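You operate a simulated robot arm through the tools that you are given. There is no shell and no other tool.

Carry out the task below with a simulated robot arm. There is one attempt and no reset: what you move stays moved.

Task
Zero the height gauge with the steel block, then put the block back.
Fine: block in the sliding tray, tray in, steel pin down on it, ZERO button once; leave the tray out.

Only the result counts: the job must be done as asked and must still hold three seconds after the hand-in. Knocking over, shifting, dropping, spilling or breaking anything else fails it.

Robot
A 7-joint arm with a two-finger gripper, fixed in place. Base frame: the origin is at the foot of the arm, x ahead of it, y to its left, z up; the work surface is at about z = 0. Lengths are in cm, angles in rad, forces in N, time in s.
With the tool pointing down near the work surface it reaches from about 22 to 56 cm from the base axis. Its first joint turns from -2.897 to 2.897 rad. Payload 1.2 kg.
The tool frame sits at the grasp point between the pads (the TCP): z along the fingers, y along the line on which they close. The tips reach 2.2 cm beyond it. The gripper opens to 9.2 cm; its body begins 6.5 cm behind the TCP.
Orientation is told as [roll, pitch, yaw] about the base's x, y, z axes, in that order, counted from this pose: with the fingers straight down and closing along the base's y, the tool's x points along the base's -x, its y along +y and its z along -z.

Tools
- The arm moves only by the tool nudge_tool. Its argument "series" is a list of rows, each an object (a shift or turn left out is 0, a gripper value left out holds the last) with "delta_pos": the shift along the base's x, y, z in cm, a list of three; "turn": the turn, a rotation vector about the base's x, y, z in rad, a list of three; "fingers": the closure, from 0 (fully open) to 1 (shut). In form: [{"delta_pos": [x, y, z], "turn": [wx, wy, wz], "fingers": fingers}, ...]. A call has 1 to 20 rows; each row shifts and turns the commanded pose from where the row before left it. A row lasts 0.2 s, in which the tool goes at most 5 cm and 0.15 rad; a call with a longer step from one row to the next is refused whole, and so is a gripper value outside its range. A pose out of reach is approached as far as the arm can. The call stops where the force on the tool passes 40 N (or 10 N more than at its start, if that is more) or the arm is blocked; 0.2 s more then pass. The fingers move at their own pace (about 14.36 cm/s each) and stop on an object; they squeeze with about 26 N. The grip force told is the motor's: it shows also when the fingers shut on nothing. Time passes only in rows, and 0.2 s behind the last, so rows that do not move let the fingers close. The reply holds the time, the measured pose of the TCP, the force on the tool along the base axes, the opening and the grip force, in the units named above and with some noise, with the torque about the TCP (base axes, N m) and any sound that the robot's microphone picked up.
- Cameras (640 x 400 px; columns grow to the right, rows downward): "scene" is fixed at [40.07, 49.61, 73.48]; the picture's right is [-1.00, -0.05, 0.00], its down [-0.03, 0.74, -0.67] and it looks along [0.03, -0.67, -0.74] (base axes); focal length 350 px, centre (320, 200). "wrist" rides on the gripper at [7.1, 1.9, -10.2] in the tool frame; the picture's right is [-0.26, 0.97, 0.00], its down [-0.75, -0.20, -0.63] and it looks along [-0.60, -0.16, 0.78] (tool axes); focal length 280 px, centre (320, 200). There is no depth. A picture from a camera that has moved, and an enlarged one, comes with that camera's place and axes in the base frame and with its lens. The place of the scene camera against the robot may be out by one fixed shift of up to 1.2 cm in any direction.
- camera(camera): a new picture of that camera. The clock stands still meanwhile.
- enlarge(camera, box): a new picture of the part [left, top, right, bottom] of that camera's present view, enlarged. The clock stands still meanwhile.
- hand_in(): hands the job in; it is judged then, once.

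Nothing tells you positions but the pictures and the camera data. Unless the task says otherwise, let go and move clear before handing in.

The tools are called after ">>>" as a command line: name --argument value ..., lists and objects as JSON in quotes. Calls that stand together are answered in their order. nudge_tool: Moves the arm, as the interface text tells. Its arguments: {"type":"object","properties":{"series":{"type":"array"}},"required":["series"]} The other tools are called the same way: camera (camera) takes a picture; enlarge (camera, box) takes an enlarged picture of a part of a camera's view; hand_in () hands the job in.

At the start:

```text
time: 0.0
ee_pos: [34.58, 2.74, 41.11]
ee_rot: [0.001, -0.001, 0.0]
wrist_force: [0.6, 0.0, -0.2]
torque: [0.0, 0.01, 0.0]
width: 9.22
grasp_force: 0.0
```

scene: 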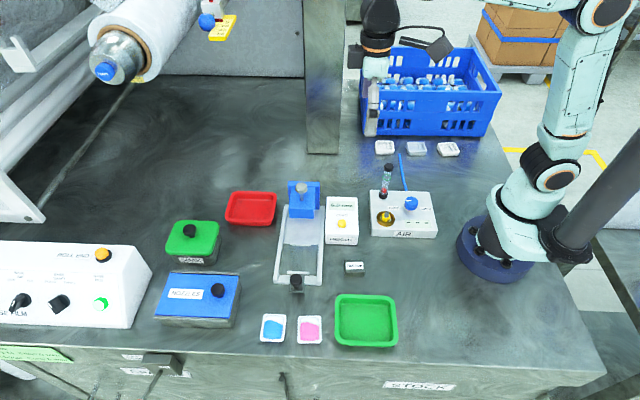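
wrist: 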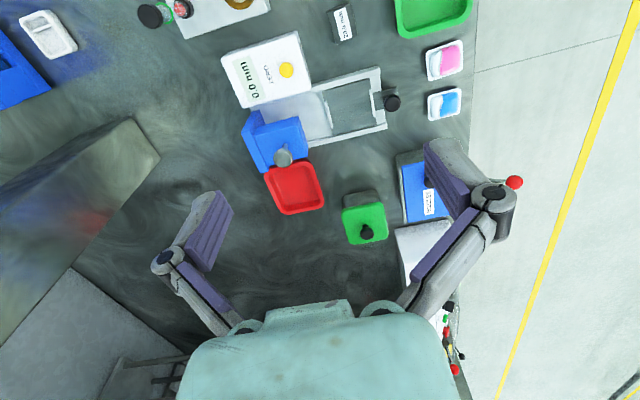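

I see a bench with a height gauge (blue column with pin, sliding tray), a display box with a yellow button, and a small steel block labelled beside it. I'll look closer before moving.

>>> enlarge --camera "scene" --box '[250, 160, 410, 300]'

>>> enlarge --camera "wrist" --box '[200, 0, 420, 200]'

>>> enlarge --camera "scene" --box '[140, 160, 340, 350]'

```text
2.86 times, centred on (330, 230) of scene
camera zoom: at [40.07, 49.61, 73.48], right [-1.0, -0.05, 0.0], down [-0.03, 0.74, -0.67], along [0.03, -0.67, -0.74], focal length 1000 px, centre (291, 114)
```

zoom: 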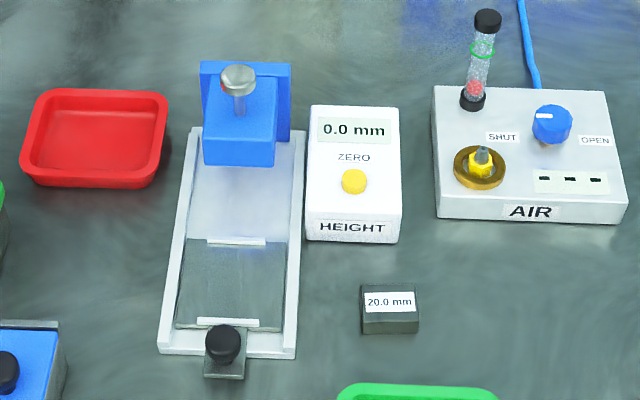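

```text
2.00 times, centred on (310, 100) of wrist
camera zoom: at [27.38, 4.58, 51.49], right [0.26, 0.97, 0.0], down [0.75, -0.2, 0.63], along [0.6, -0.16, -0.78], focal length 561 px, centre (340, 400)
```

zoom: 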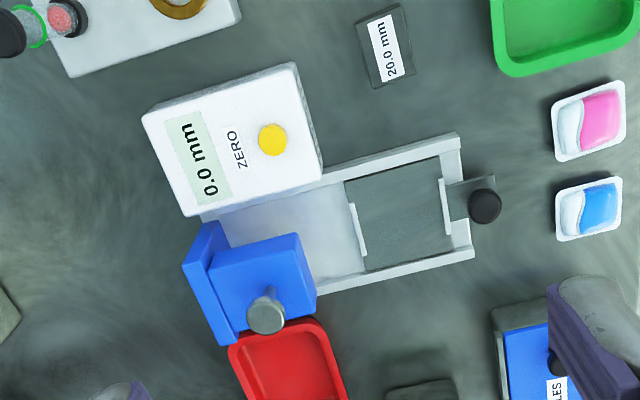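

```text
2.11 times, centred on (240, 255) of scene
camera zoom: at [40.07, 49.61, 73.48], right [-1.0, -0.05, 0.0], down [-0.03, 0.74, -0.67], along [0.03, -0.67, -0.74], focal length 737 px, centre (488, 84)
```

zoom: 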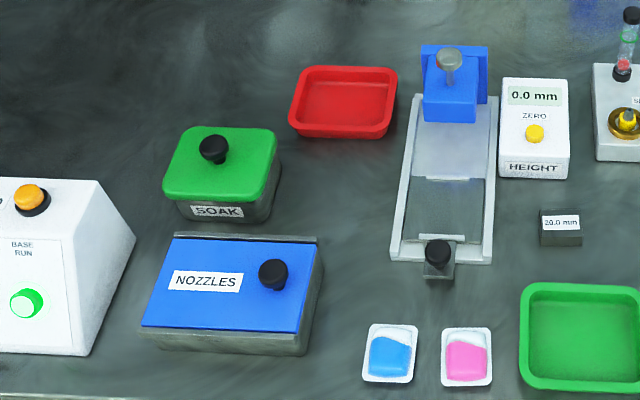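

The gauge rails run about along y at x≈47, with the pin near y≈-7 and the tray knob near y≈12. The block is near (34, 6.3) and the ZERO button near (37, -4). I'll lower the wrist camera for a closer look.

>>> nudge_tool --series '[{"delta_pos": [-1.5, 0.5, -4]}, {"delta_pos": [-1.5, 0.5, -4]}, {"delta_pos": [-1.5, 0.5, -4]}, {"delta_pos": [-1.5, 0.5, -4]}, {"delta_pos": [0, 0, 0]}]'

>>> camera --camera "wrist"

>>> camera --camera "scene"

```text
time: 1.2
ee_pos: [28.85, 4.59, 25.02]
ee_rot: [0.0, 0.0, 0.001]
wrist_force: [0.2, 0.1, -0.7]
torque: [-0.02, -0.02, 0.0]
width: 9.18
grasp_force: 0.1
```

```text
taken
camera wrist: at [21.58, 6.38, 35.38], right [0.26, 0.96, 0.0], down [0.75, -0.2, 0.63], along [0.6, -0.16, -0.78], focal length 280 px, centre (320, 200)
```

wrist: 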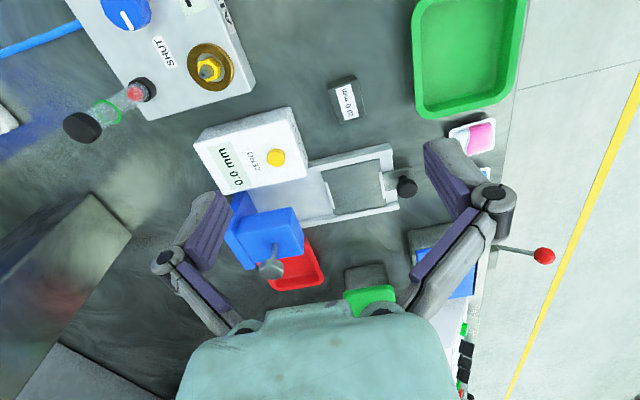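

```text
taken
```

scene: 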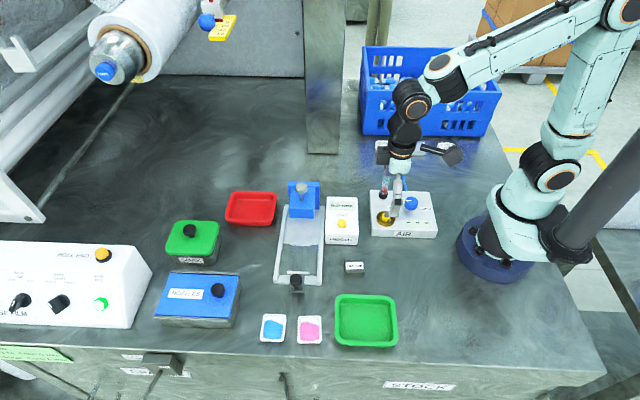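

The block, gauge and display are all in the wrist view now. I'll zoom in to read their geometry more exactly.

>>> enlarge --camera "wrist" --box '[180, 60, 420, 210]'

>>> enlarge --camera "wrist" --box '[200, 140, 420, 290]'

>>> enlarge --camera "scene" --box '[260, 170, 370, 300]'

```text
2.67 times, centred on (300, 135) of wrist
camera zoom: at [21.58, 6.38, 35.38], right [0.26, 0.96, 0.0], down [0.75, -0.2, 0.63], along [0.6, -0.16, -0.78], focal length 748 px, centre (373, 373)
```

zoom: 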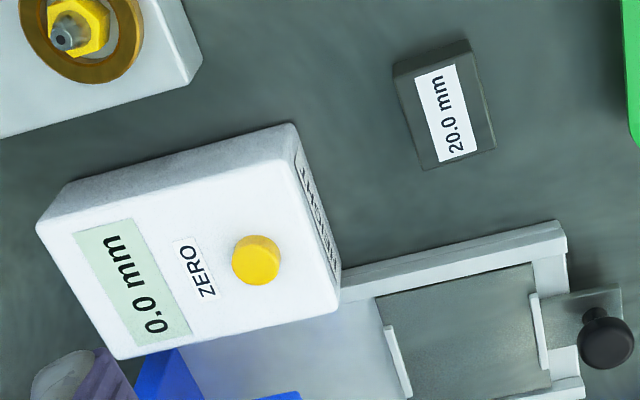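

```text
2.67 times, centred on (310, 215) of wrist
camera zoom: at [21.58, 6.38, 35.38], right [0.26, 0.96, 0.0], down [0.75, -0.2, 0.63], along [0.6, -0.16, -0.78], focal length 748 px, centre (347, 160)
```

zoom: 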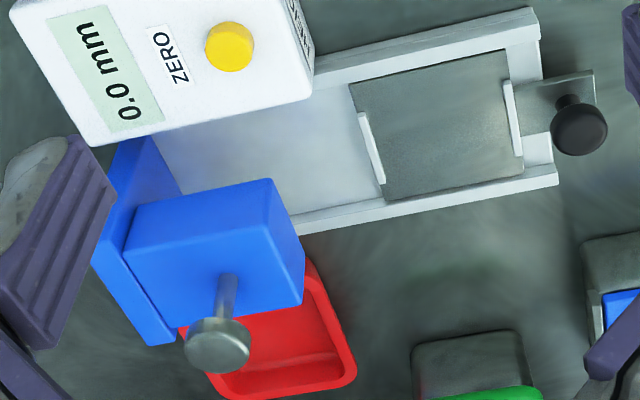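

```text
3.08 times, centred on (315, 235) of scene
camera zoom: at [40.07, 49.61, 73.48], right [-1.0, -0.05, 0.0], down [-0.03, 0.74, -0.67], along [0.03, -0.67, -0.74], focal length 1077 px, centre (335, 92)
```

zoom: 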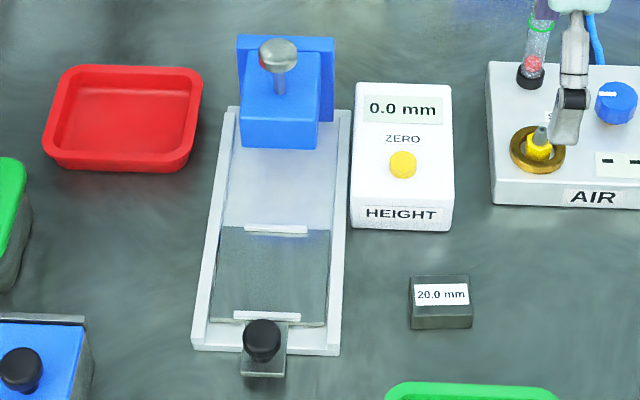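

I need finer detail on the pin guide and the block, so I'll zoom further.

>>> enlarge --camera "wrist" --box '[220, 180, 330, 290]'

>>> enlarge --camera "wrist" --box '[315, 65, 375, 130]'

>>> enlarge --camera "wrist" --box '[310, 140, 420, 220]'

>>> enlarge --camera "scene" --box '[270, 170, 340, 230]'

```text
3.64 times, centred on (275, 235) of wrist
camera zoom: at [21.58, 6.38, 35.38], right [0.26, 0.96, 0.0], down [0.75, -0.2, 0.63], along [0.6, -0.16, -0.78], focal length 1020 px, centre (484, 73)
```

zoom: 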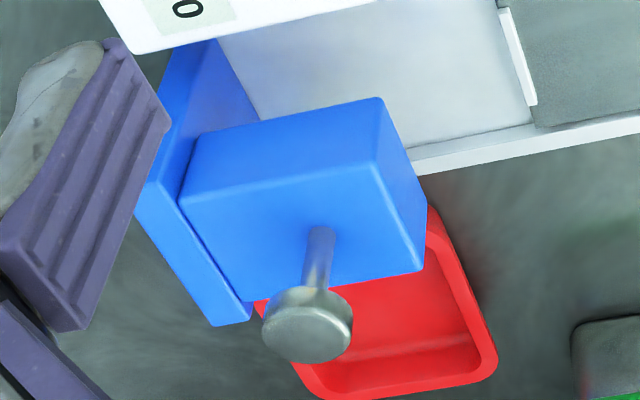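

```text
6.15 times, centred on (345, 98) of wrist
camera zoom: at [21.58, 6.38, 35.38], right [0.26, 0.96, 0.0], down [0.75, -0.2, 0.63], along [0.6, -0.16, -0.78], focal length 1726 px, centre (166, 831)
```

zoom: 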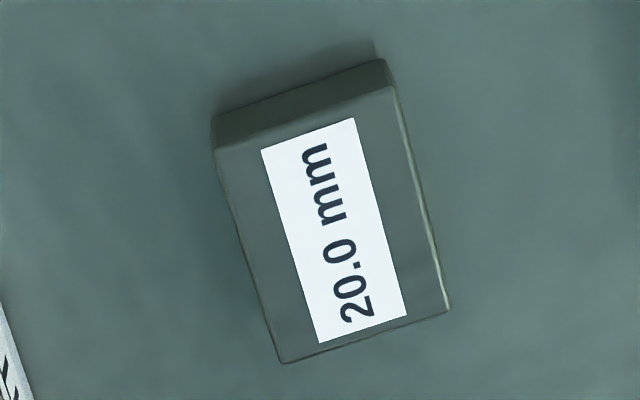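

```text
5.00 times, centred on (365, 180) of wrist
camera zoom: at [21.58, 6.38, 35.38], right [0.26, 0.96, 0.0], down [0.75, -0.2, 0.63], along [0.6, -0.16, -0.78], focal length 1402 px, centre (95, 300)
```

zoom: 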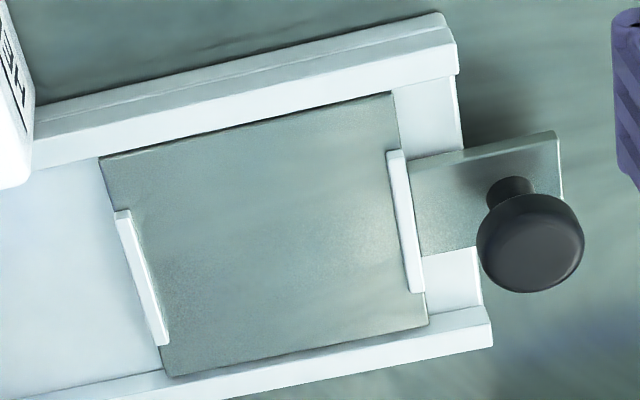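

```text
6.67 times, centred on (305, 200) of scene
camera zoom: at [40.07, 49.61, 73.48], right [-1.0, -0.05, 0.0], down [-0.03, 0.74, -0.67], along [0.03, -0.67, -0.74], focal length 2334 px, centre (420, 200)
```

zoom: 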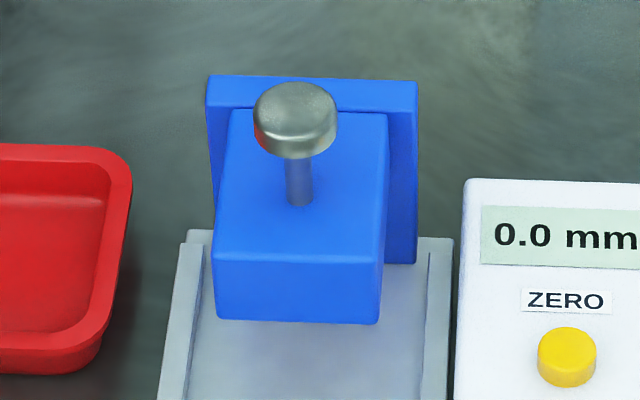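

The block is about 4.5 x 3.5 x 2 cm, centred near (33.75, 6.5) and turned about +0.07 rad. The tray plate is centred near (47.3, 5.05) and the pin is near (47.3, -6.7). I'll turn the gripper by -1.5 rad so it closes along the block's long side and move it above the block.

>>> nudge_tool --series '[{"delta_pos": [0.5, 0.2, 0], "turn": [0, 0, -0.136]}, {"delta_pos": [0.5, 0.2, 0], "turn": [0, 0, -0.136]}, {"delta_pos": [0.5, 0.2, 0], "turn": [0, 0, -0.136]}, {"delta_pos": [0.5, 0.2, 0], "turn": [0, 0, -0.136]}, {"delta_pos": [0.5, 0.2, 0], "turn": [0, 0, -0.136]}, {"delta_pos": [0.5, 0.2, 0], "turn": [0, 0, -0.136]}, {"delta_pos": [0.5, 0.2, 0], "turn": [0, 0, -0.136]}, {"delta_pos": [0.5, 0.2, 0], "turn": [0, 0, -0.136]}, {"delta_pos": [0.5, 0.2, 0], "turn": [0, 0, -0.136]}, {"delta_pos": [0.4, 0.1, 0], "turn": [0, 0, -0.136]}, {"delta_pos": [0, 0, 0], "turn": [0, 0, -0.14]}, {"delta_pos": [0, 0, -2]}, {"delta_pos": [0, 0, -3]}, {"delta_pos": [0, 0, 0]}]'

>>> camera --camera "wrist"

>>> camera --camera "scene"

```text
time: 4.2
ee_pos: [33.59, 6.5, 20.24]
ee_rot: [-0.002, 0.001, -1.5]
wrist_force: [-0.7, 0.7, 0.1]
torque: [-0.03, 0.0, 0.01]
width: 9.19
grasp_force: 0.0
```

```text
taken
camera wrist: at [34.84, 13.62, 30.51], right [0.98, -0.19, 0.0], down [-0.15, -0.77, 0.62], along [-0.12, -0.61, -0.78], focal length 280 px, centre (320, 200)
```

wrist: 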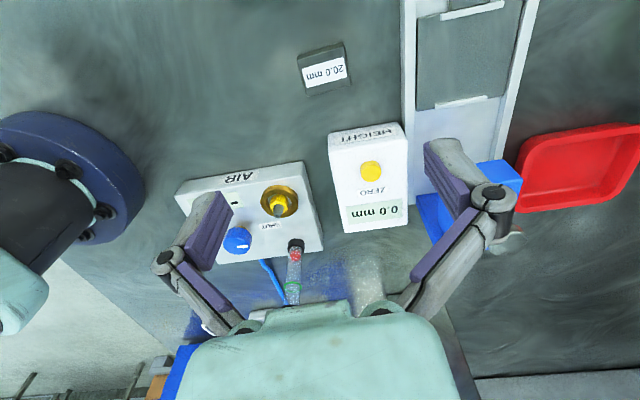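

```text
taken
```

scene: 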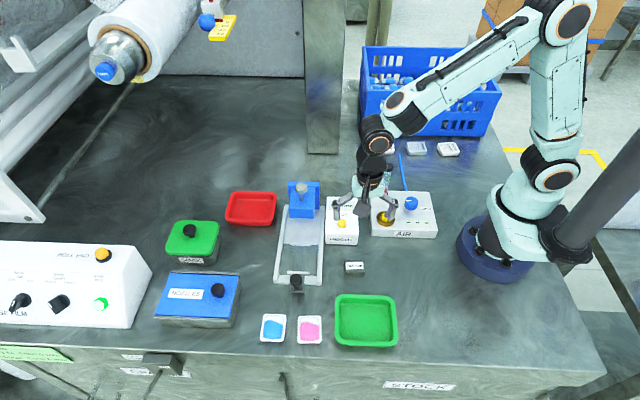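

The gripper has turned with no trouble and the block is visible above the finger gap. I'll zoom in to refine the block's pose.

>>> enlarge --camera "wrist" --box '[290, 30, 360, 105]'

>>> enlarge --camera "wrist" --box '[310, 0, 530, 250]'

>>> enlarge --camera "scene" --box '[310, 100, 450, 250]'

```text
5.33 times, centred on (325, 68) of wrist
camera zoom: at [34.84, 13.62, 30.51], right [0.98, -0.19, 0.0], down [-0.15, -0.77, 0.62], along [-0.12, -0.61, -0.78], focal length 1495 px, centre (293, 907)
```

zoom: 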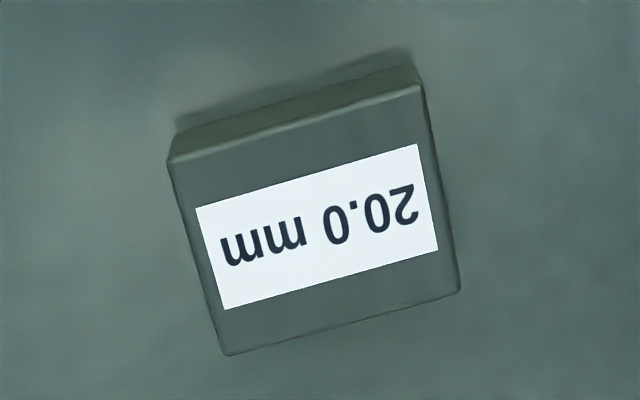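

```text
1.60 times, centred on (420, 125) of wrist
camera zoom: at [34.84, 13.62, 30.51], right [0.98, -0.19, 0.0], down [-0.15, -0.77, 0.62], along [-0.12, -0.61, -0.78], focal length 449 px, centre (160, 320)
```

zoom: 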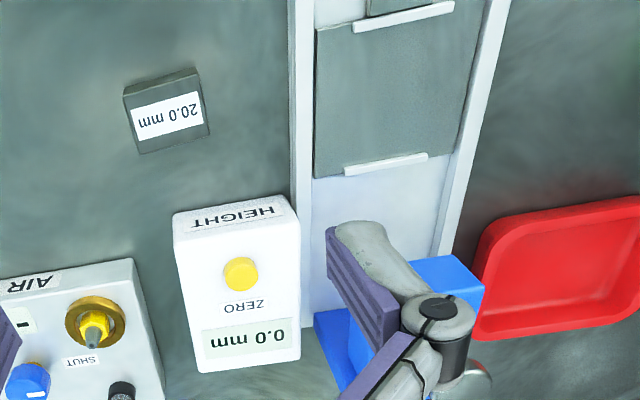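

```text
2.67 times, centred on (380, 175) of scene
camera zoom: at [40.07, 49.61, 73.48], right [-1.0, -0.05, 0.0], down [-0.03, 0.74, -0.67], along [0.03, -0.67, -0.74], focal length 934 px, centre (160, 267)
```

zoom: 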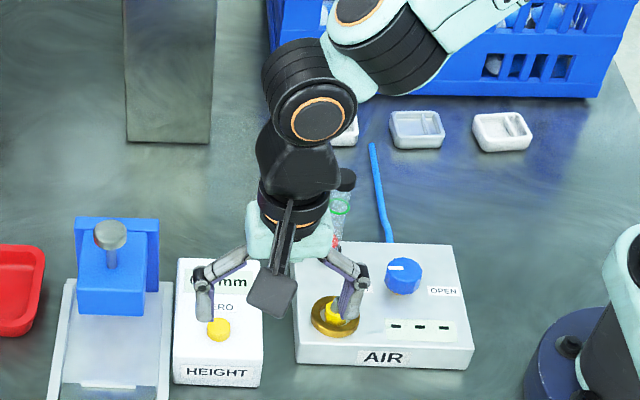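

The block is centred near (33.85, 6.52), turned +0.075 rad. I'll go down to about z = 10 with a small sideways correction and check the alignment again.

>>> nudge_tool --series '[{"delta_pos": [0.3, 0.12, -2.5]}, {"delta_pos": [0, 0, -3]}, {"delta_pos": [0, 0, -3]}, {"delta_pos": [0, 0, -1]}, {"delta_pos": [0, 0, 0]}]'

>>> camera --camera "wrist"

>>> enlarge --camera "wrist" --box '[240, 60, 400, 190]'

```text
time: 5.4
ee_pos: [33.9, 6.52, 10.67]
ee_rot: [0.002, 0.001, -1.501]
wrist_force: [-1.0, -1.0, -0.2]
torque: [0.0, -0.02, -0.01]
width: 9.21
grasp_force: 0.0
```

```text
taken
camera wrist: at [35.29, 13.65, 20.98], right [0.98, -0.19, 0.0], down [-0.15, -0.77, 0.63], along [-0.12, -0.61, -0.78], focal length 280 px, centre (320, 200)
```

wrist: 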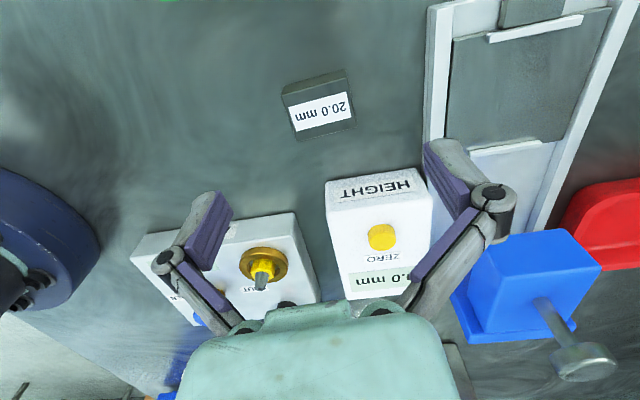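

```text
3.08 times, centred on (320, 125) of wrist
camera zoom: at [35.29, 13.65, 20.98], right [0.98, -0.19, 0.0], down [-0.15, -0.77, 0.63], along [-0.12, -0.61, -0.78], focal length 863 px, centre (320, 431)
```

zoom: 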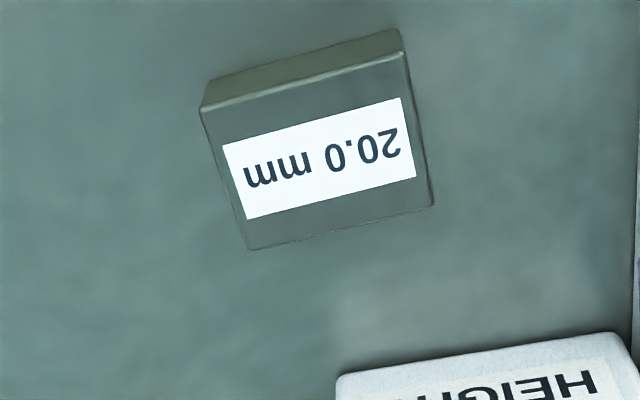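

The block sits right under the grasp point, within about 0.1 cm. I'll descend to z≈2.9 and close on it.

>>> nudge_tool --series '[{"delta_pos": [0, 0.05, -2.5]}, {"delta_pos": [0, 0, -2.5]}, {"delta_pos": [0, 0, -1.5]}, {"delta_pos": [0, 0, -1.25]}, {"delta_pos": [0, 0, 0]}]'

>>> camera --camera "wrist"

>>> enlarge --camera "scene" --box '[310, 200, 420, 300]'

```text
time: 6.6
ee_pos: [33.91, 6.68, 2.75]
ee_rot: [0.001, 0.0, -1.499]
wrist_force: [-0.5, 0.8, 0.3]
torque: [-0.03, -0.01, -0.02]
width: 9.18
grasp_force: 0.0
```

```text
taken
camera wrist: at [35.19, 13.82, 13.19], right [0.98, -0.19, 0.0], down [-0.15, -0.77, 0.63], along [-0.12, -0.61, -0.78], focal length 280 px, centre (320, 200)
```

wrist: 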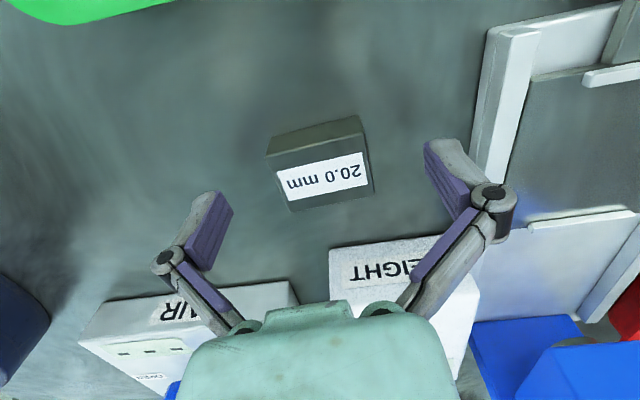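

```text
4.00 times, centred on (365, 250) of scene
camera zoom: at [40.07, 49.61, 73.48], right [-1.0, -0.05, 0.0], down [-0.03, 0.74, -0.67], along [0.03, -0.67, -0.74], focal length 1401 px, centre (140, 0)
```

zoom: 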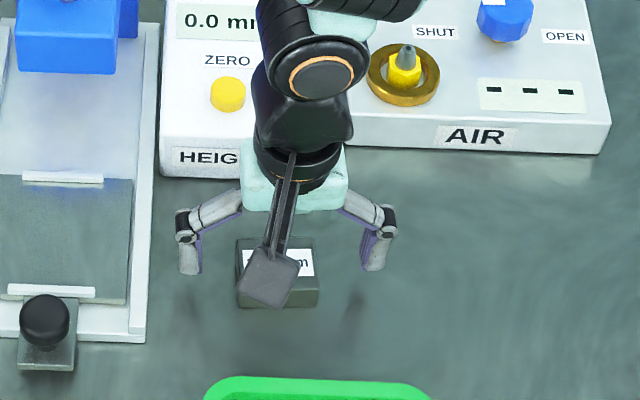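

The block lies centred between the open fingers. I'll close on it now.

>>> nudge_tool --series '[{"fingers": 1}, {"fingers": 1}, {"fingers": 1}, {"fingers": 1}]'

>>> camera --camera "wrist"

>>> enlarge --camera "scene" --box '[310, 200, 420, 300]'

```text
time: 7.6
ee_pos: [33.92, 6.77, 3.0]
ee_rot: [0.003, -0.001, -1.499]
wrist_force: [-2.1, -0.5, 20.1]
torque: [-0.05, -0.05, 0.01]
width: 4.57
grasp_force: 25.6
```

```text
taken
camera wrist: at [35.21, 13.83, 13.26], right [0.98, -0.19, 0.0], down [-0.15, -0.77, 0.62], along [-0.12, -0.61, -0.78], focal length 280 px, centre (320, 200)
```

wrist: 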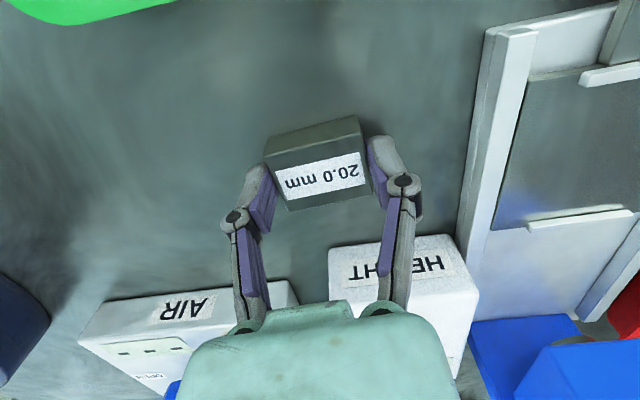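

```text
4.00 times, centred on (365, 250) of scene
camera zoom: at [40.07, 49.61, 73.48], right [-1.0, -0.05, 0.0], down [-0.03, 0.74, -0.67], along [0.03, -0.67, -0.74], focal length 1401 px, centre (140, 0)
```

zoom: 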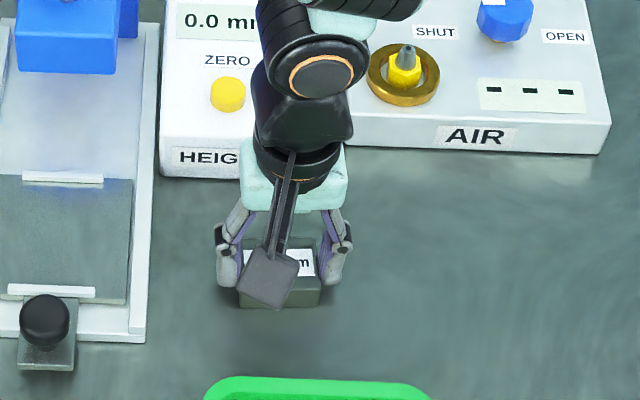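

The block is gripped at 4.57 cm wide, and the fingertips are pressing lightly on the bench. I'll lift gently and check.

>>> nudge_tool --series '[{"delta_pos": [0, 0, 0.5]}, {"delta_pos": [0, 0, 1]}, {"delta_pos": [0, 0, 2]}, {"delta_pos": [0, 0, 2.5]}, {"delta_pos": [0, 0, 0]}]'

>>> camera --camera "wrist"

>>> enlarge --camera "scene" --box '[260, 190, 400, 300]'

```text
time: 8.8
ee_pos: [33.7, 6.73, 9.0]
ee_rot: [0.001, 0.001, -1.5]
wrist_force: [-0.8, -0.8, -2.9]
torque: [0.0, 0.02, -0.01]
width: 4.57
grasp_force: 25.9
```

```text
taken
camera wrist: at [35.06, 13.91, 19.36], right [0.98, -0.19, 0.0], down [-0.15, -0.77, 0.63], along [-0.12, -0.61, -0.78], focal length 280 px, centre (320, 200)
```

wrist: 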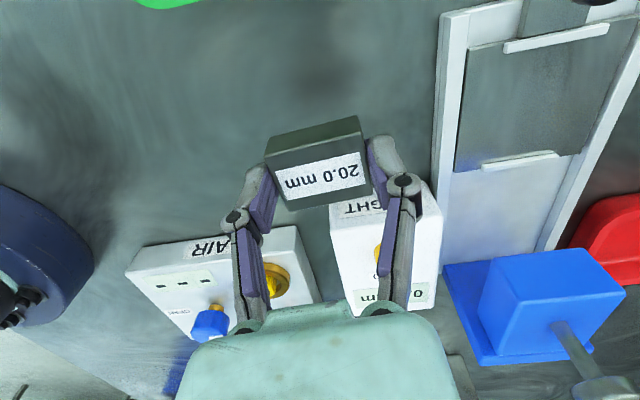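

```text
3.64 times, centred on (330, 245) of scene
camera zoom: at [40.07, 49.61, 73.48], right [-1.0, -0.05, 0.0], down [-0.03, 0.74, -0.67], along [0.03, -0.67, -0.74], focal length 1273 px, centre (284, 36)
```

zoom: 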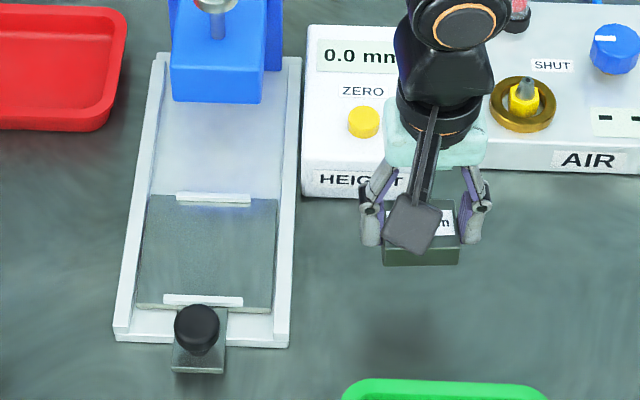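

The block is lifted cleanly. Next I'll carry it above the tray plate, turning -0.07 rad to line up with the track.

>>> nudge_tool --series '[{"delta_pos": [2, 0, 1], "turn": [0, 0, -0.0708]}, {"delta_pos": [3, -0.4, 0]}, {"delta_pos": [3, -0.4, 0]}, {"delta_pos": [3, -0.4, 0]}, {"delta_pos": [2.4, -0.3, 0]}, {"delta_pos": [0, 0, 0]}]'

>>> camera --camera "wrist"

>>> enlarge --camera "scene" --box '[250, 180, 370, 300]'

```text
time: 10.2
ee_pos: [47.36, 5.04, 10.12]
ee_rot: [-0.001, -0.001, -1.572]
wrist_force: [1.4, -0.6, -2.6]
torque: [0.0, 0.01, 0.0]
width: 4.55
grasp_force: 26.1
```

```text
taken
camera wrist: at [49.09, 12.14, 20.39], right [0.97, -0.26, 0.0], down [-0.2, -0.75, 0.63], along [-0.16, -0.6, -0.78], focal length 280 px, centre (320, 200)
```

wrist: 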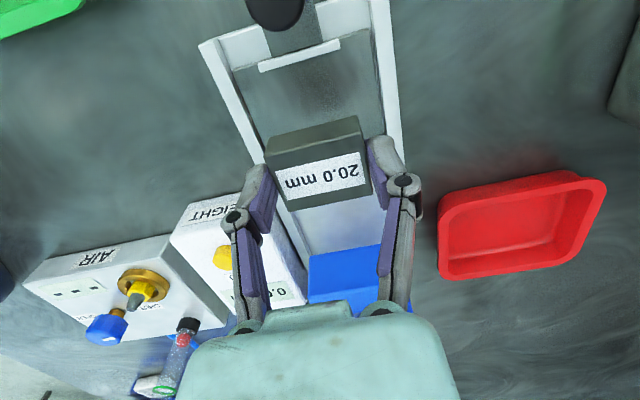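

```text
3.33 times, centred on (310, 240) of scene
camera zoom: at [40.07, 49.61, 73.48], right [-1.0, -0.05, 0.0], down [-0.03, 0.74, -0.67], along [0.03, -0.67, -0.74], focal length 1167 px, centre (353, 67)
```

zoom: 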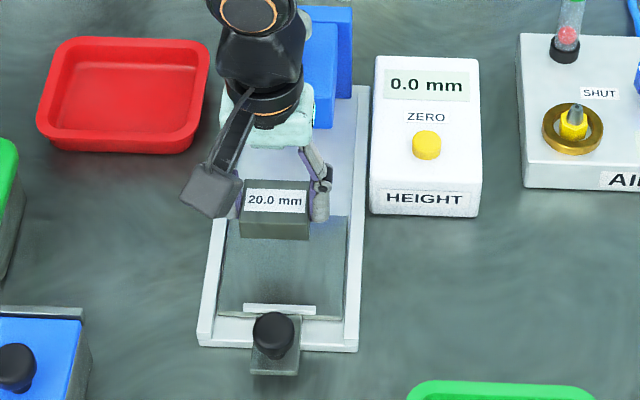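

The block hovers about over the plate centre. I'll zoom to measure how it lines up with the lips and rails.

>>> enlarge --camera "wrist" --box '[190, 0, 420, 160]'

```text
2.50 times, centred on (305, 80) of wrist
camera zoom: at [49.09, 12.14, 20.39], right [0.97, -0.26, 0.0], down [-0.2, -0.75, 0.63], along [-0.16, -0.6, -0.78], focal length 701 px, centre (358, 500)
```

zoom: 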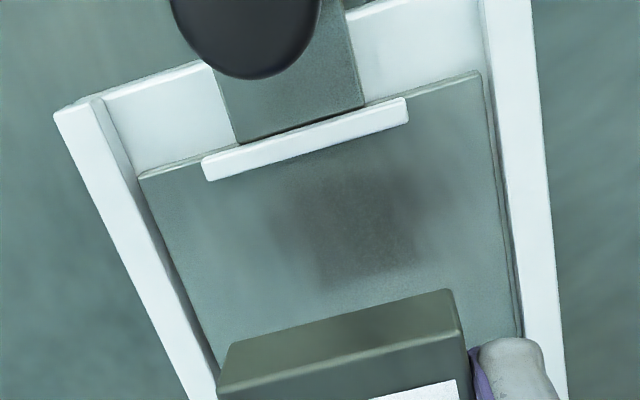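

By this closer view the plate centre lies about 0.3 cm toward -x and 0.15 cm toward -y of the grasp point. I'll correct that, go down partway and check again.

>>> nudge_tool --series '[{"delta_pos": [-0.25, -0.1, -2]}, {"delta_pos": [0, 0, -2]}, {"delta_pos": [0, 0, 0]}]'

>>> camera --camera "wrist"

>>> enlarge --camera "wrist" --box '[200, 20, 440, 220]'

>>> enlarge --camera "scene" --box '[260, 220, 340, 300]'

```text
time: 11.0
ee_pos: [46.96, 5.16, 6.08]
ee_rot: [0.0, -0.001, -1.571]
wrist_force: [0.4, -0.3, -2.6]
torque: [0.0, 0.01, 0.01]
width: 4.55
grasp_force: 26.1
```

```text
taken
camera wrist: at [48.77, 12.1, 16.45], right [0.97, -0.26, 0.0], down [-0.2, -0.75, 0.63], along [-0.16, -0.6, -0.78], focal length 280 px, centre (320, 200)
```

wrist: 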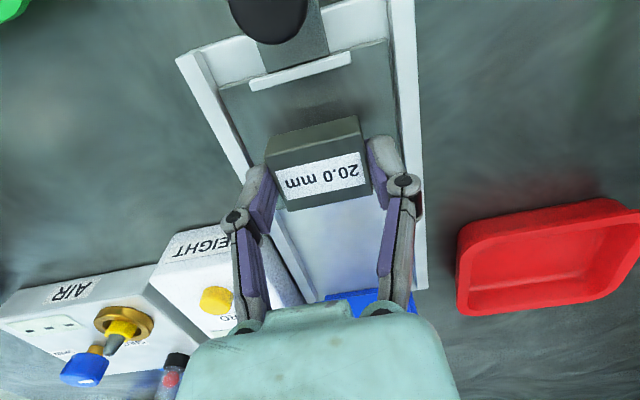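

```text
2.00 times, centred on (320, 120) of wrist
camera zoom: at [48.77, 12.1, 16.45], right [0.97, -0.26, 0.0], down [-0.2, -0.75, 0.63], along [-0.16, -0.6, -0.78], focal length 561 px, centre (320, 360)
```

zoom: 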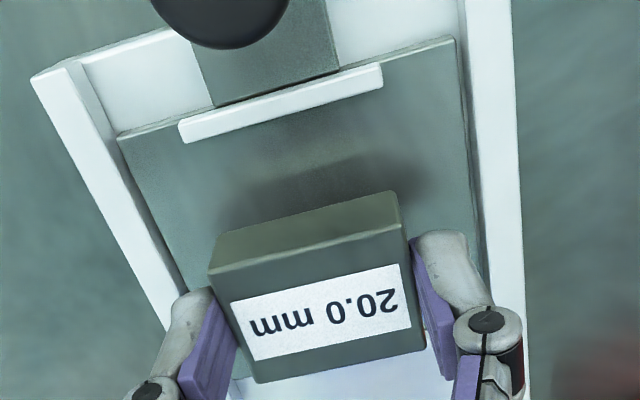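

```text
5.00 times, centred on (300, 260) of scene
camera zoom: at [40.07, 49.61, 73.48], right [-1.0, -0.05, 0.0], down [-0.03, 0.74, -0.67], along [0.03, -0.67, -0.74], focal length 1751 px, centre (420, -100)
```

zoom: 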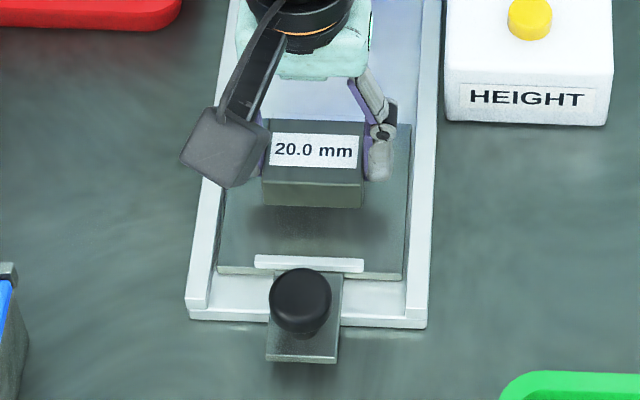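

The block lines up with the plate in x; a further -0.2 cm in y will centre it. I'll lower it toward the plate in steps.

>>> nudge_tool --series '[{"delta_pos": [0, -0.2, -0.6]}, {"delta_pos": [0, 0, -0.5]}, {"delta_pos": [0, 0, -0.4]}, {"delta_pos": [0, 0, 0]}]'

>>> enlarge --camera "scene" --box '[260, 220, 340, 300]'

>>> enlarge --camera "wrist" --box '[200, 20, 440, 220]'

```text
time: 12.0
ee_pos: [47.0, 5.07, 4.51]
ee_rot: [0.001, 0.0, -1.571]
wrist_force: [-4.0, 0.5, 22.2]
torque: [-0.04, 0.15, 0.01]
width: 4.61
grasp_force: 26.0
```

```text
5.00 times, centred on (300, 260) of scene
camera zoom: at [40.07, 49.61, 73.48], right [-1.0, -0.05, 0.0], down [-0.03, 0.74, -0.67], along [0.03, -0.67, -0.74], focal length 1751 px, centre (420, -100)
```

zoom: 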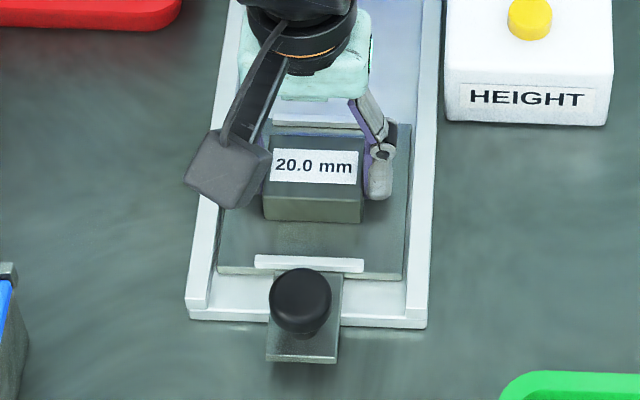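

```text
2.00 times, centred on (320, 120) of wrist
camera zoom: at [48.8, 12.05, 14.87], right [0.97, -0.26, 0.0], down [-0.21, -0.75, 0.62], along [-0.16, -0.6, -0.78], focal length 561 px, centre (320, 360)
```

zoom: 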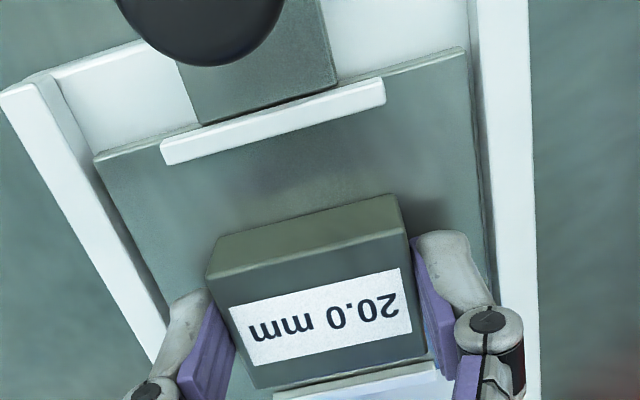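

The block has touched down on the plate (22 N upward at z≈4.5). I'll ease the load, then open just a little so the fingers stay clear of the rails.

>>> nudge_tool --series '[{"delta_pos": [0, 0, 0.12]}, {"delta_pos": [0, 0, 0]}]'

```text
time: 12.6
ee_pos: [47.03, 5.08, 4.67]
ee_rot: [0.0, 0.0, -1.571]
wrist_force: [2.3, 0.8, 3.4]
torque: [0.06, -0.18, -0.02]
width: 4.59
grasp_force: 26.0
```

>>> nudge_tool --series '[{"fingers": 0.42}, {"fingers": 0.42}, {"fingers": 0.42}]'

>>> enlarge --camera "wrist" --box '[180, 20, 460, 260]'

>>> enlarge --camera "scene" --box '[260, 220, 340, 300]'

```text
time: 13.4
ee_pos: [47.08, 5.05, 4.52]
ee_rot: [0.0, 0.0, -1.571]
wrist_force: [0.1, -0.4, 1.0]
torque: [0.0, -0.03, -0.02]
width: 5.34
grasp_force: 0.1
```

```text
1.67 times, centred on (320, 140) of wrist
camera zoom: at [48.79, 12.02, 14.91], right [0.97, -0.26, 0.0], down [-0.2, -0.75, 0.63], along [-0.16, -0.6, -0.78], focal length 467 px, centre (320, 300)
```

zoom: 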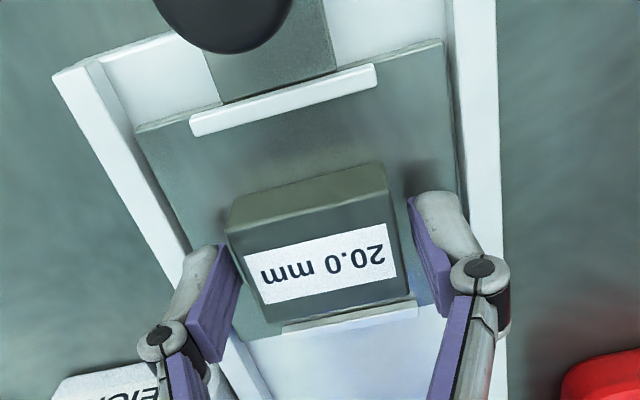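

```text
5.00 times, centred on (300, 260) of scene
camera zoom: at [40.07, 49.61, 73.48], right [-1.0, -0.05, 0.0], down [-0.03, 0.74, -0.67], along [0.03, -0.67, -0.74], focal length 1751 px, centre (420, -100)
```

zoom: 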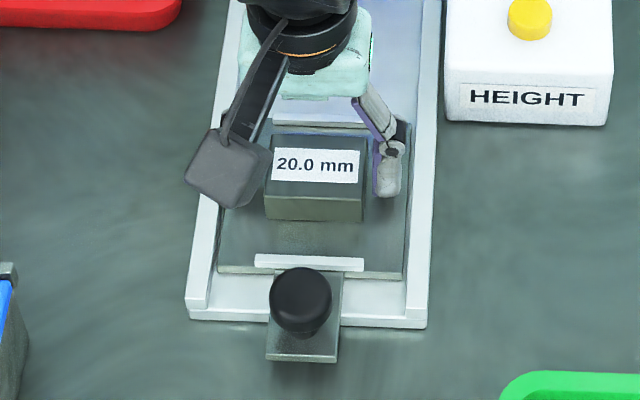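

The block is free and sitting on the plate. I'll go straight up and check where it sits on the plate.

>>> nudge_tool --series '[{"delta_pos": [0, 0, 0.6]}, {"delta_pos": [0, 0, 1.5]}, {"delta_pos": [0, 0, 3]}, {"delta_pos": [0, 0, 3]}, {"delta_pos": [0, 0, 0]}]'

>>> camera --camera "wrist"

>>> enlarge --camera "wrist" --box '[220, 0, 420, 160]'

```text
time: 14.6
ee_pos: [46.88, 5.28, 12.81]
ee_rot: [0.001, 0.001, -1.573]
wrist_force: [0.8, 0.1, 0.0]
torque: [0.0, 0.0, -0.02]
width: 5.34
grasp_force: 0.0
```

```text
taken
camera wrist: at [48.82, 12.35, 23.08], right [0.97, -0.26, 0.0], down [-0.2, -0.75, 0.62], along [-0.16, -0.6, -0.78], focal length 280 px, centre (320, 200)
```

wrist: 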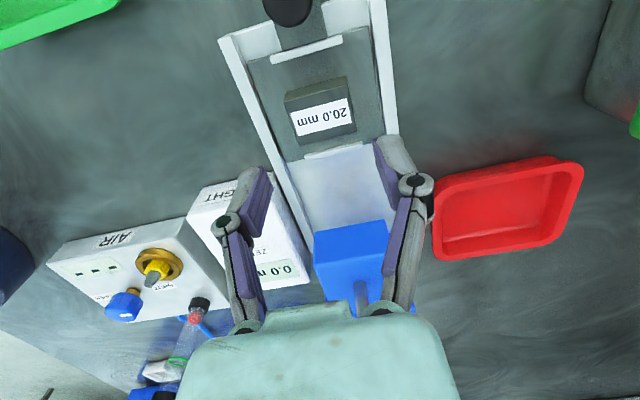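

```text
2.50 times, centred on (320, 80) of wrist
camera zoom: at [48.82, 12.35, 23.08], right [0.97, -0.26, 0.0], down [-0.2, -0.75, 0.62], along [-0.16, -0.6, -0.78], focal length 701 px, centre (320, 500)
```

zoom: 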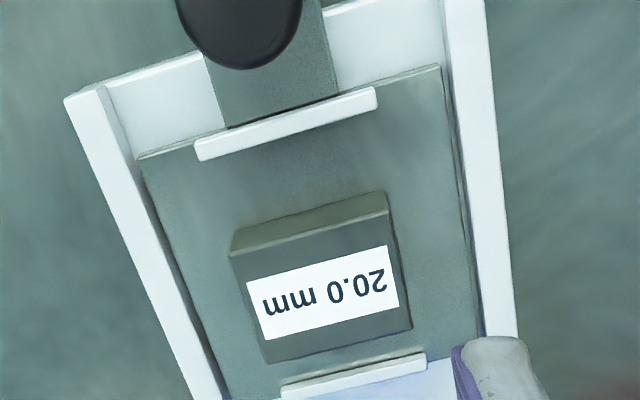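

The block sits at about (46.9, 4.7), well inside the plate centred near (46.95, 5.0). Next I'll move above the tray's black knob near y≈12.

>>> nudge_tool --series '[{"delta_pos": [0, 2.3, 0]}, {"delta_pos": [0, 2.3, 0]}, {"delta_pos": [0, 2.2, 0]}, {"delta_pos": [0, 0, 0]}]'

>>> camera --camera "wrist"

>>> enlarge --camera "wrist" --box '[220, 20, 420, 180]'

>>> enlarge --camera "scene" --box '[250, 180, 370, 300]'

```text
time: 15.6
ee_pos: [46.74, 11.84, 12.71]
ee_rot: [0.001, -0.002, -1.57]
wrist_force: [-0.7, 0.1, 0.2]
torque: [-0.02, -0.01, -0.01]
width: 5.35
grasp_force: 0.0
```

```text
taken
camera wrist: at [48.57, 18.87, 22.94], right [0.97, -0.26, 0.0], down [-0.2, -0.75, 0.62], along [-0.16, -0.6, -0.78], focal length 280 px, centre (320, 200)
```

wrist: 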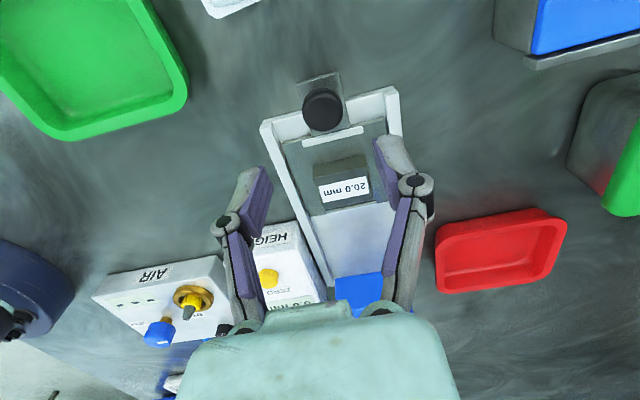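

```text
2.50 times, centred on (320, 100) of wrist
camera zoom: at [48.57, 18.87, 22.94], right [0.97, -0.26, 0.0], down [-0.2, -0.75, 0.62], along [-0.16, -0.6, -0.78], focal length 701 px, centre (320, 450)
```

zoom: 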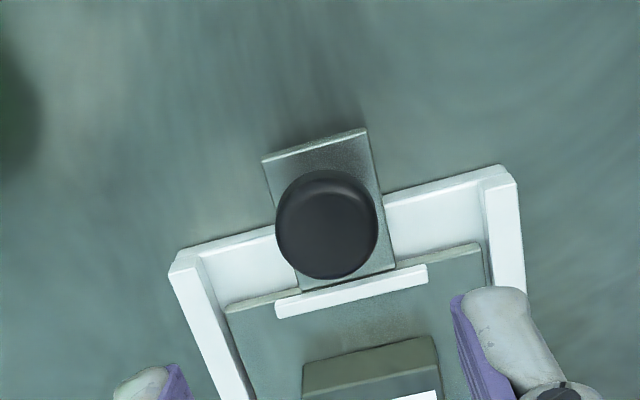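

```text
3.33 times, centred on (310, 240) of scene
camera zoom: at [40.07, 49.61, 73.48], right [-1.0, -0.05, 0.0], down [-0.03, 0.74, -0.67], along [0.03, -0.67, -0.74], focal length 1167 px, centre (353, 67)
```

zoom: 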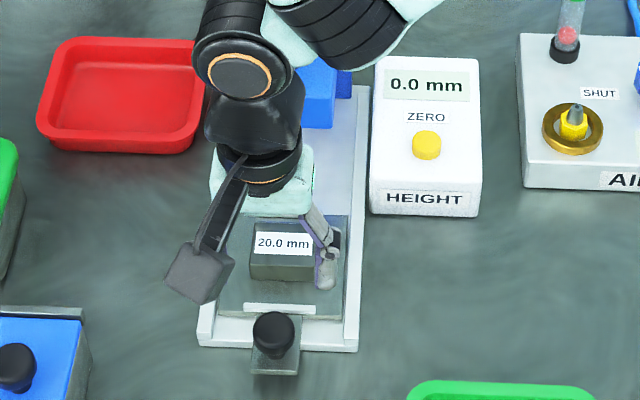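

The knob is about 0.2 cm toward +x of the grasp point, with its top near z≈3.8. I'll correct and come down around it.

>>> nudge_tool --series '[{"delta_pos": [0.2, 0, -2.5]}, {"delta_pos": [0, 0, -2.5]}, {"delta_pos": [0, 0, -1.5]}, {"delta_pos": [0, 0, 0]}]'

>>> camera --camera "wrist"

>>> enlarge --camera "scene" --box '[260, 220, 340, 300]'

```text
time: 16.6
ee_pos: [47.24, 11.77, 5.98]
ee_rot: [-0.001, 0.0, -1.569]
wrist_force: [-0.1, 0.8, -0.6]
torque: [0.01, 0.01, 0.01]
width: 5.33
grasp_force: 0.0
```

```text
taken
camera wrist: at [49.07, 18.74, 16.32], right [0.97, -0.26, 0.0], down [-0.2, -0.75, 0.62], along [-0.16, -0.6, -0.78], focal length 280 px, centre (320, 200)
```

wrist: 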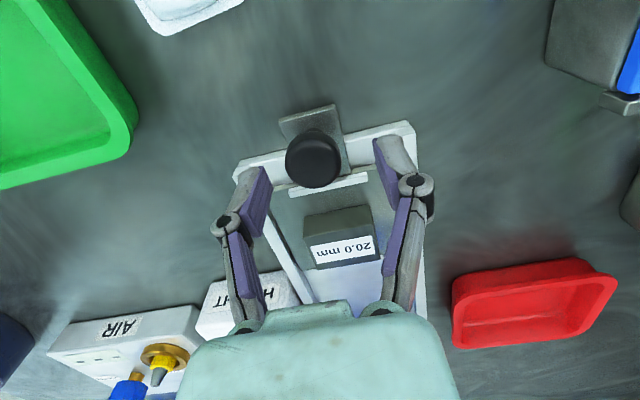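

```text
5.00 times, centred on (300, 260) of scene
camera zoom: at [40.07, 49.61, 73.48], right [-1.0, -0.05, 0.0], down [-0.03, 0.74, -0.67], along [0.03, -0.67, -0.74], focal length 1751 px, centre (420, -100)
```

zoom: 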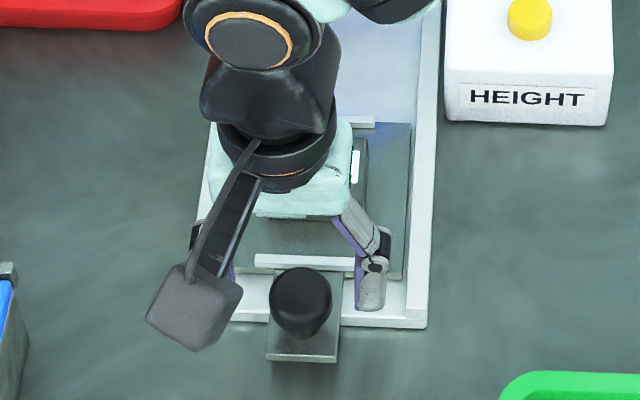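

The knob now appears about 0.3 cm toward -x of the grasp axis. I'll let the arm settle and measure again.

>>> nudge_tool --series '[{"delta_pos": [0, 0, 0]}, {"delta_pos": [0, 0, 0]}]'

>>> enlarge --camera "wrist" --box '[220, 90, 420, 250]'

```text
time: 17.2
ee_pos: [47.26, 11.69, 6.08]
ee_rot: [-0.001, 0.0, -1.571]
wrist_force: [-0.1, 0.7, -0.3]
torque: [0.0, -0.03, -0.01]
width: 5.32
grasp_force: 0.0
```

```text
2.50 times, centred on (320, 170) of wrist
camera zoom: at [49.07, 18.74, 16.33], right [0.97, -0.26, 0.0], down [-0.2, -0.75, 0.62], along [-0.16, -0.6, -0.78], focal length 701 px, centre (320, 275)
```

zoom: 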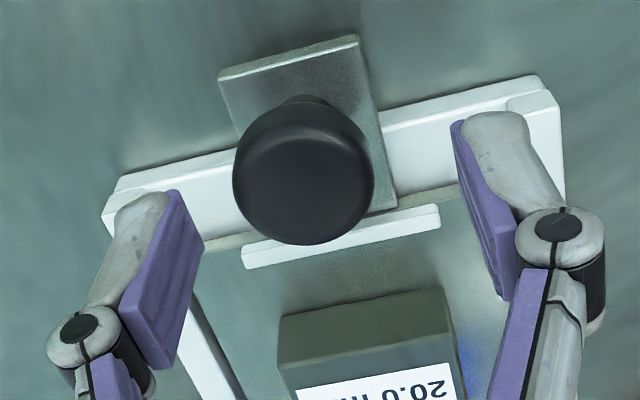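

The knob is at about (46.85, 11.7) and the TCP at (47.17, 11.64). I'll shift -0.33 cm in x, lower to z≈4.8 and check again.

>>> nudge_tool --series '[{"delta_pos": [-0.33, 0.05, 0]}, {"delta_pos": [0, 0, -0.6]}, {"delta_pos": [0, 0, -0.6]}, {"delta_pos": [0, 0, 0]}]'

>>> enlarge --camera "wrist" --box '[220, 90, 420, 250]'

>>> enlarge --camera "scene" --box '[260, 220, 340, 300]'

```text
time: 18.2
ee_pos: [46.92, 11.81, 4.92]
ee_rot: [0.002, -0.001, -1.573]
wrist_force: [0.9, 0.4, 0.2]
torque: [0.0, -0.02, -0.01]
width: 5.33
grasp_force: 0.1
```

```text
2.50 times, centred on (320, 170) of wrist
camera zoom: at [48.66, 18.86, 15.23], right [0.97, -0.26, 0.0], down [-0.2, -0.75, 0.63], along [-0.16, -0.6, -0.78], focal length 701 px, centre (320, 275)
```

zoom: 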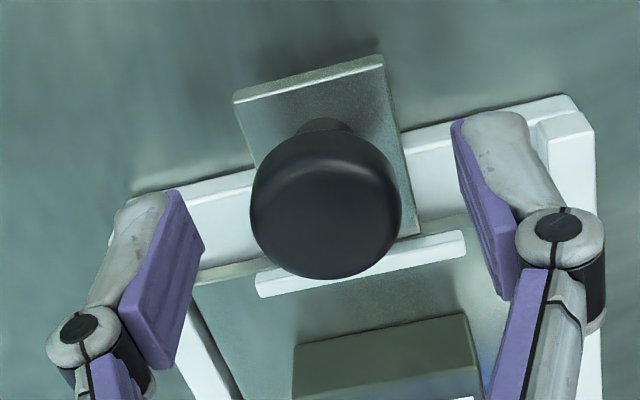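

```text
5.00 times, centred on (300, 260) of scene
camera zoom: at [40.07, 49.61, 73.48], right [-1.0, -0.05, 0.0], down [-0.03, 0.74, -0.67], along [0.03, -0.67, -0.74], focal length 1751 px, centre (420, -100)
```

zoom: 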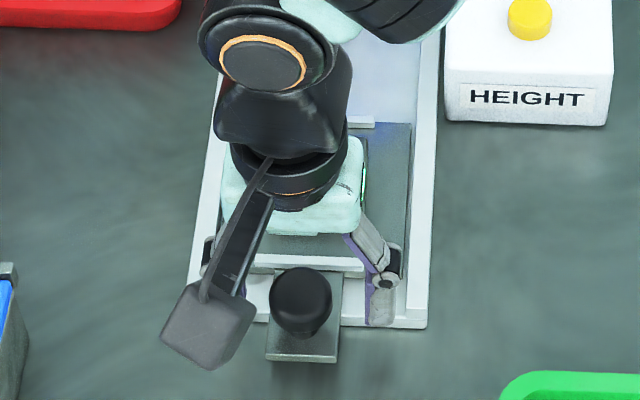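

The knob is now well centred. I'll lower 0.4 cm and close on it.

>>> nudge_tool --series '[{"delta_pos": [0.05, 0, -0.4]}, {"delta_pos": [0, 0, 0]}, {"fingers": 1}, {"fingers": 1}, {"fingers": 1}, {"fingers": 1}]'

>>> enlarge --camera "wrist" --box '[220, 90, 420, 250]'

>>> enlarge --camera "scene" --box '[260, 200, 340, 300]'

```text
time: 19.6
ee_pos: [46.98, 11.79, 4.59]
ee_rot: [0.003, 0.0, -1.573]
wrist_force: [15.6, 0.2, 3.8]
torque: [0.08, -0.14, 0.02]
width: 2.66
grasp_force: 27.5
```

```text
2.50 times, centred on (320, 170) of wrist
camera zoom: at [48.75, 18.85, 14.87], right [0.96, -0.26, 0.0], down [-0.21, -0.75, 0.62], along [-0.16, -0.6, -0.78], focal length 701 px, centre (320, 275)
```

zoom: 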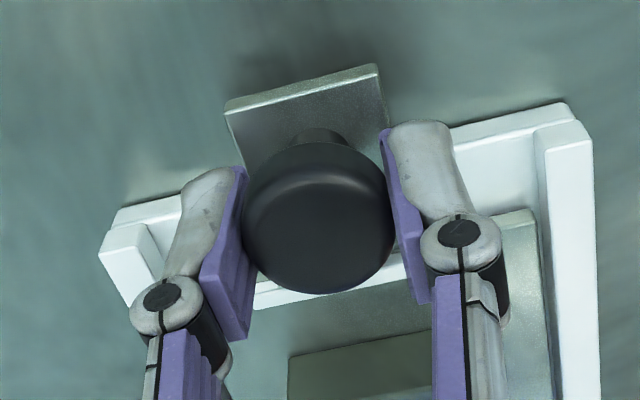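

```text
4.00 times, centred on (300, 250) of scene
camera zoom: at [40.07, 49.61, 73.48], right [-1.0, -0.05, 0.0], down [-0.03, 0.74, -0.67], along [0.03, -0.67, -0.74], focal length 1401 px, centre (400, 0)
```

zoom: 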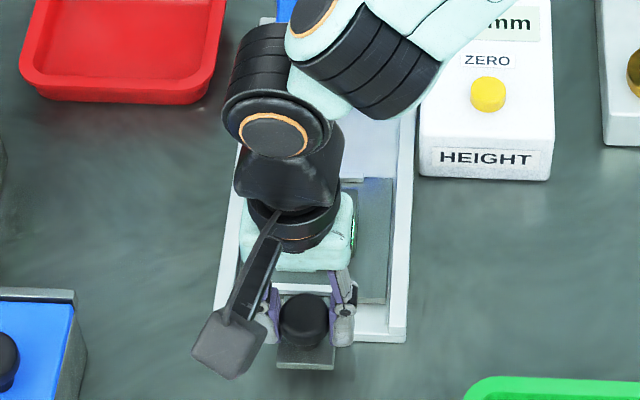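

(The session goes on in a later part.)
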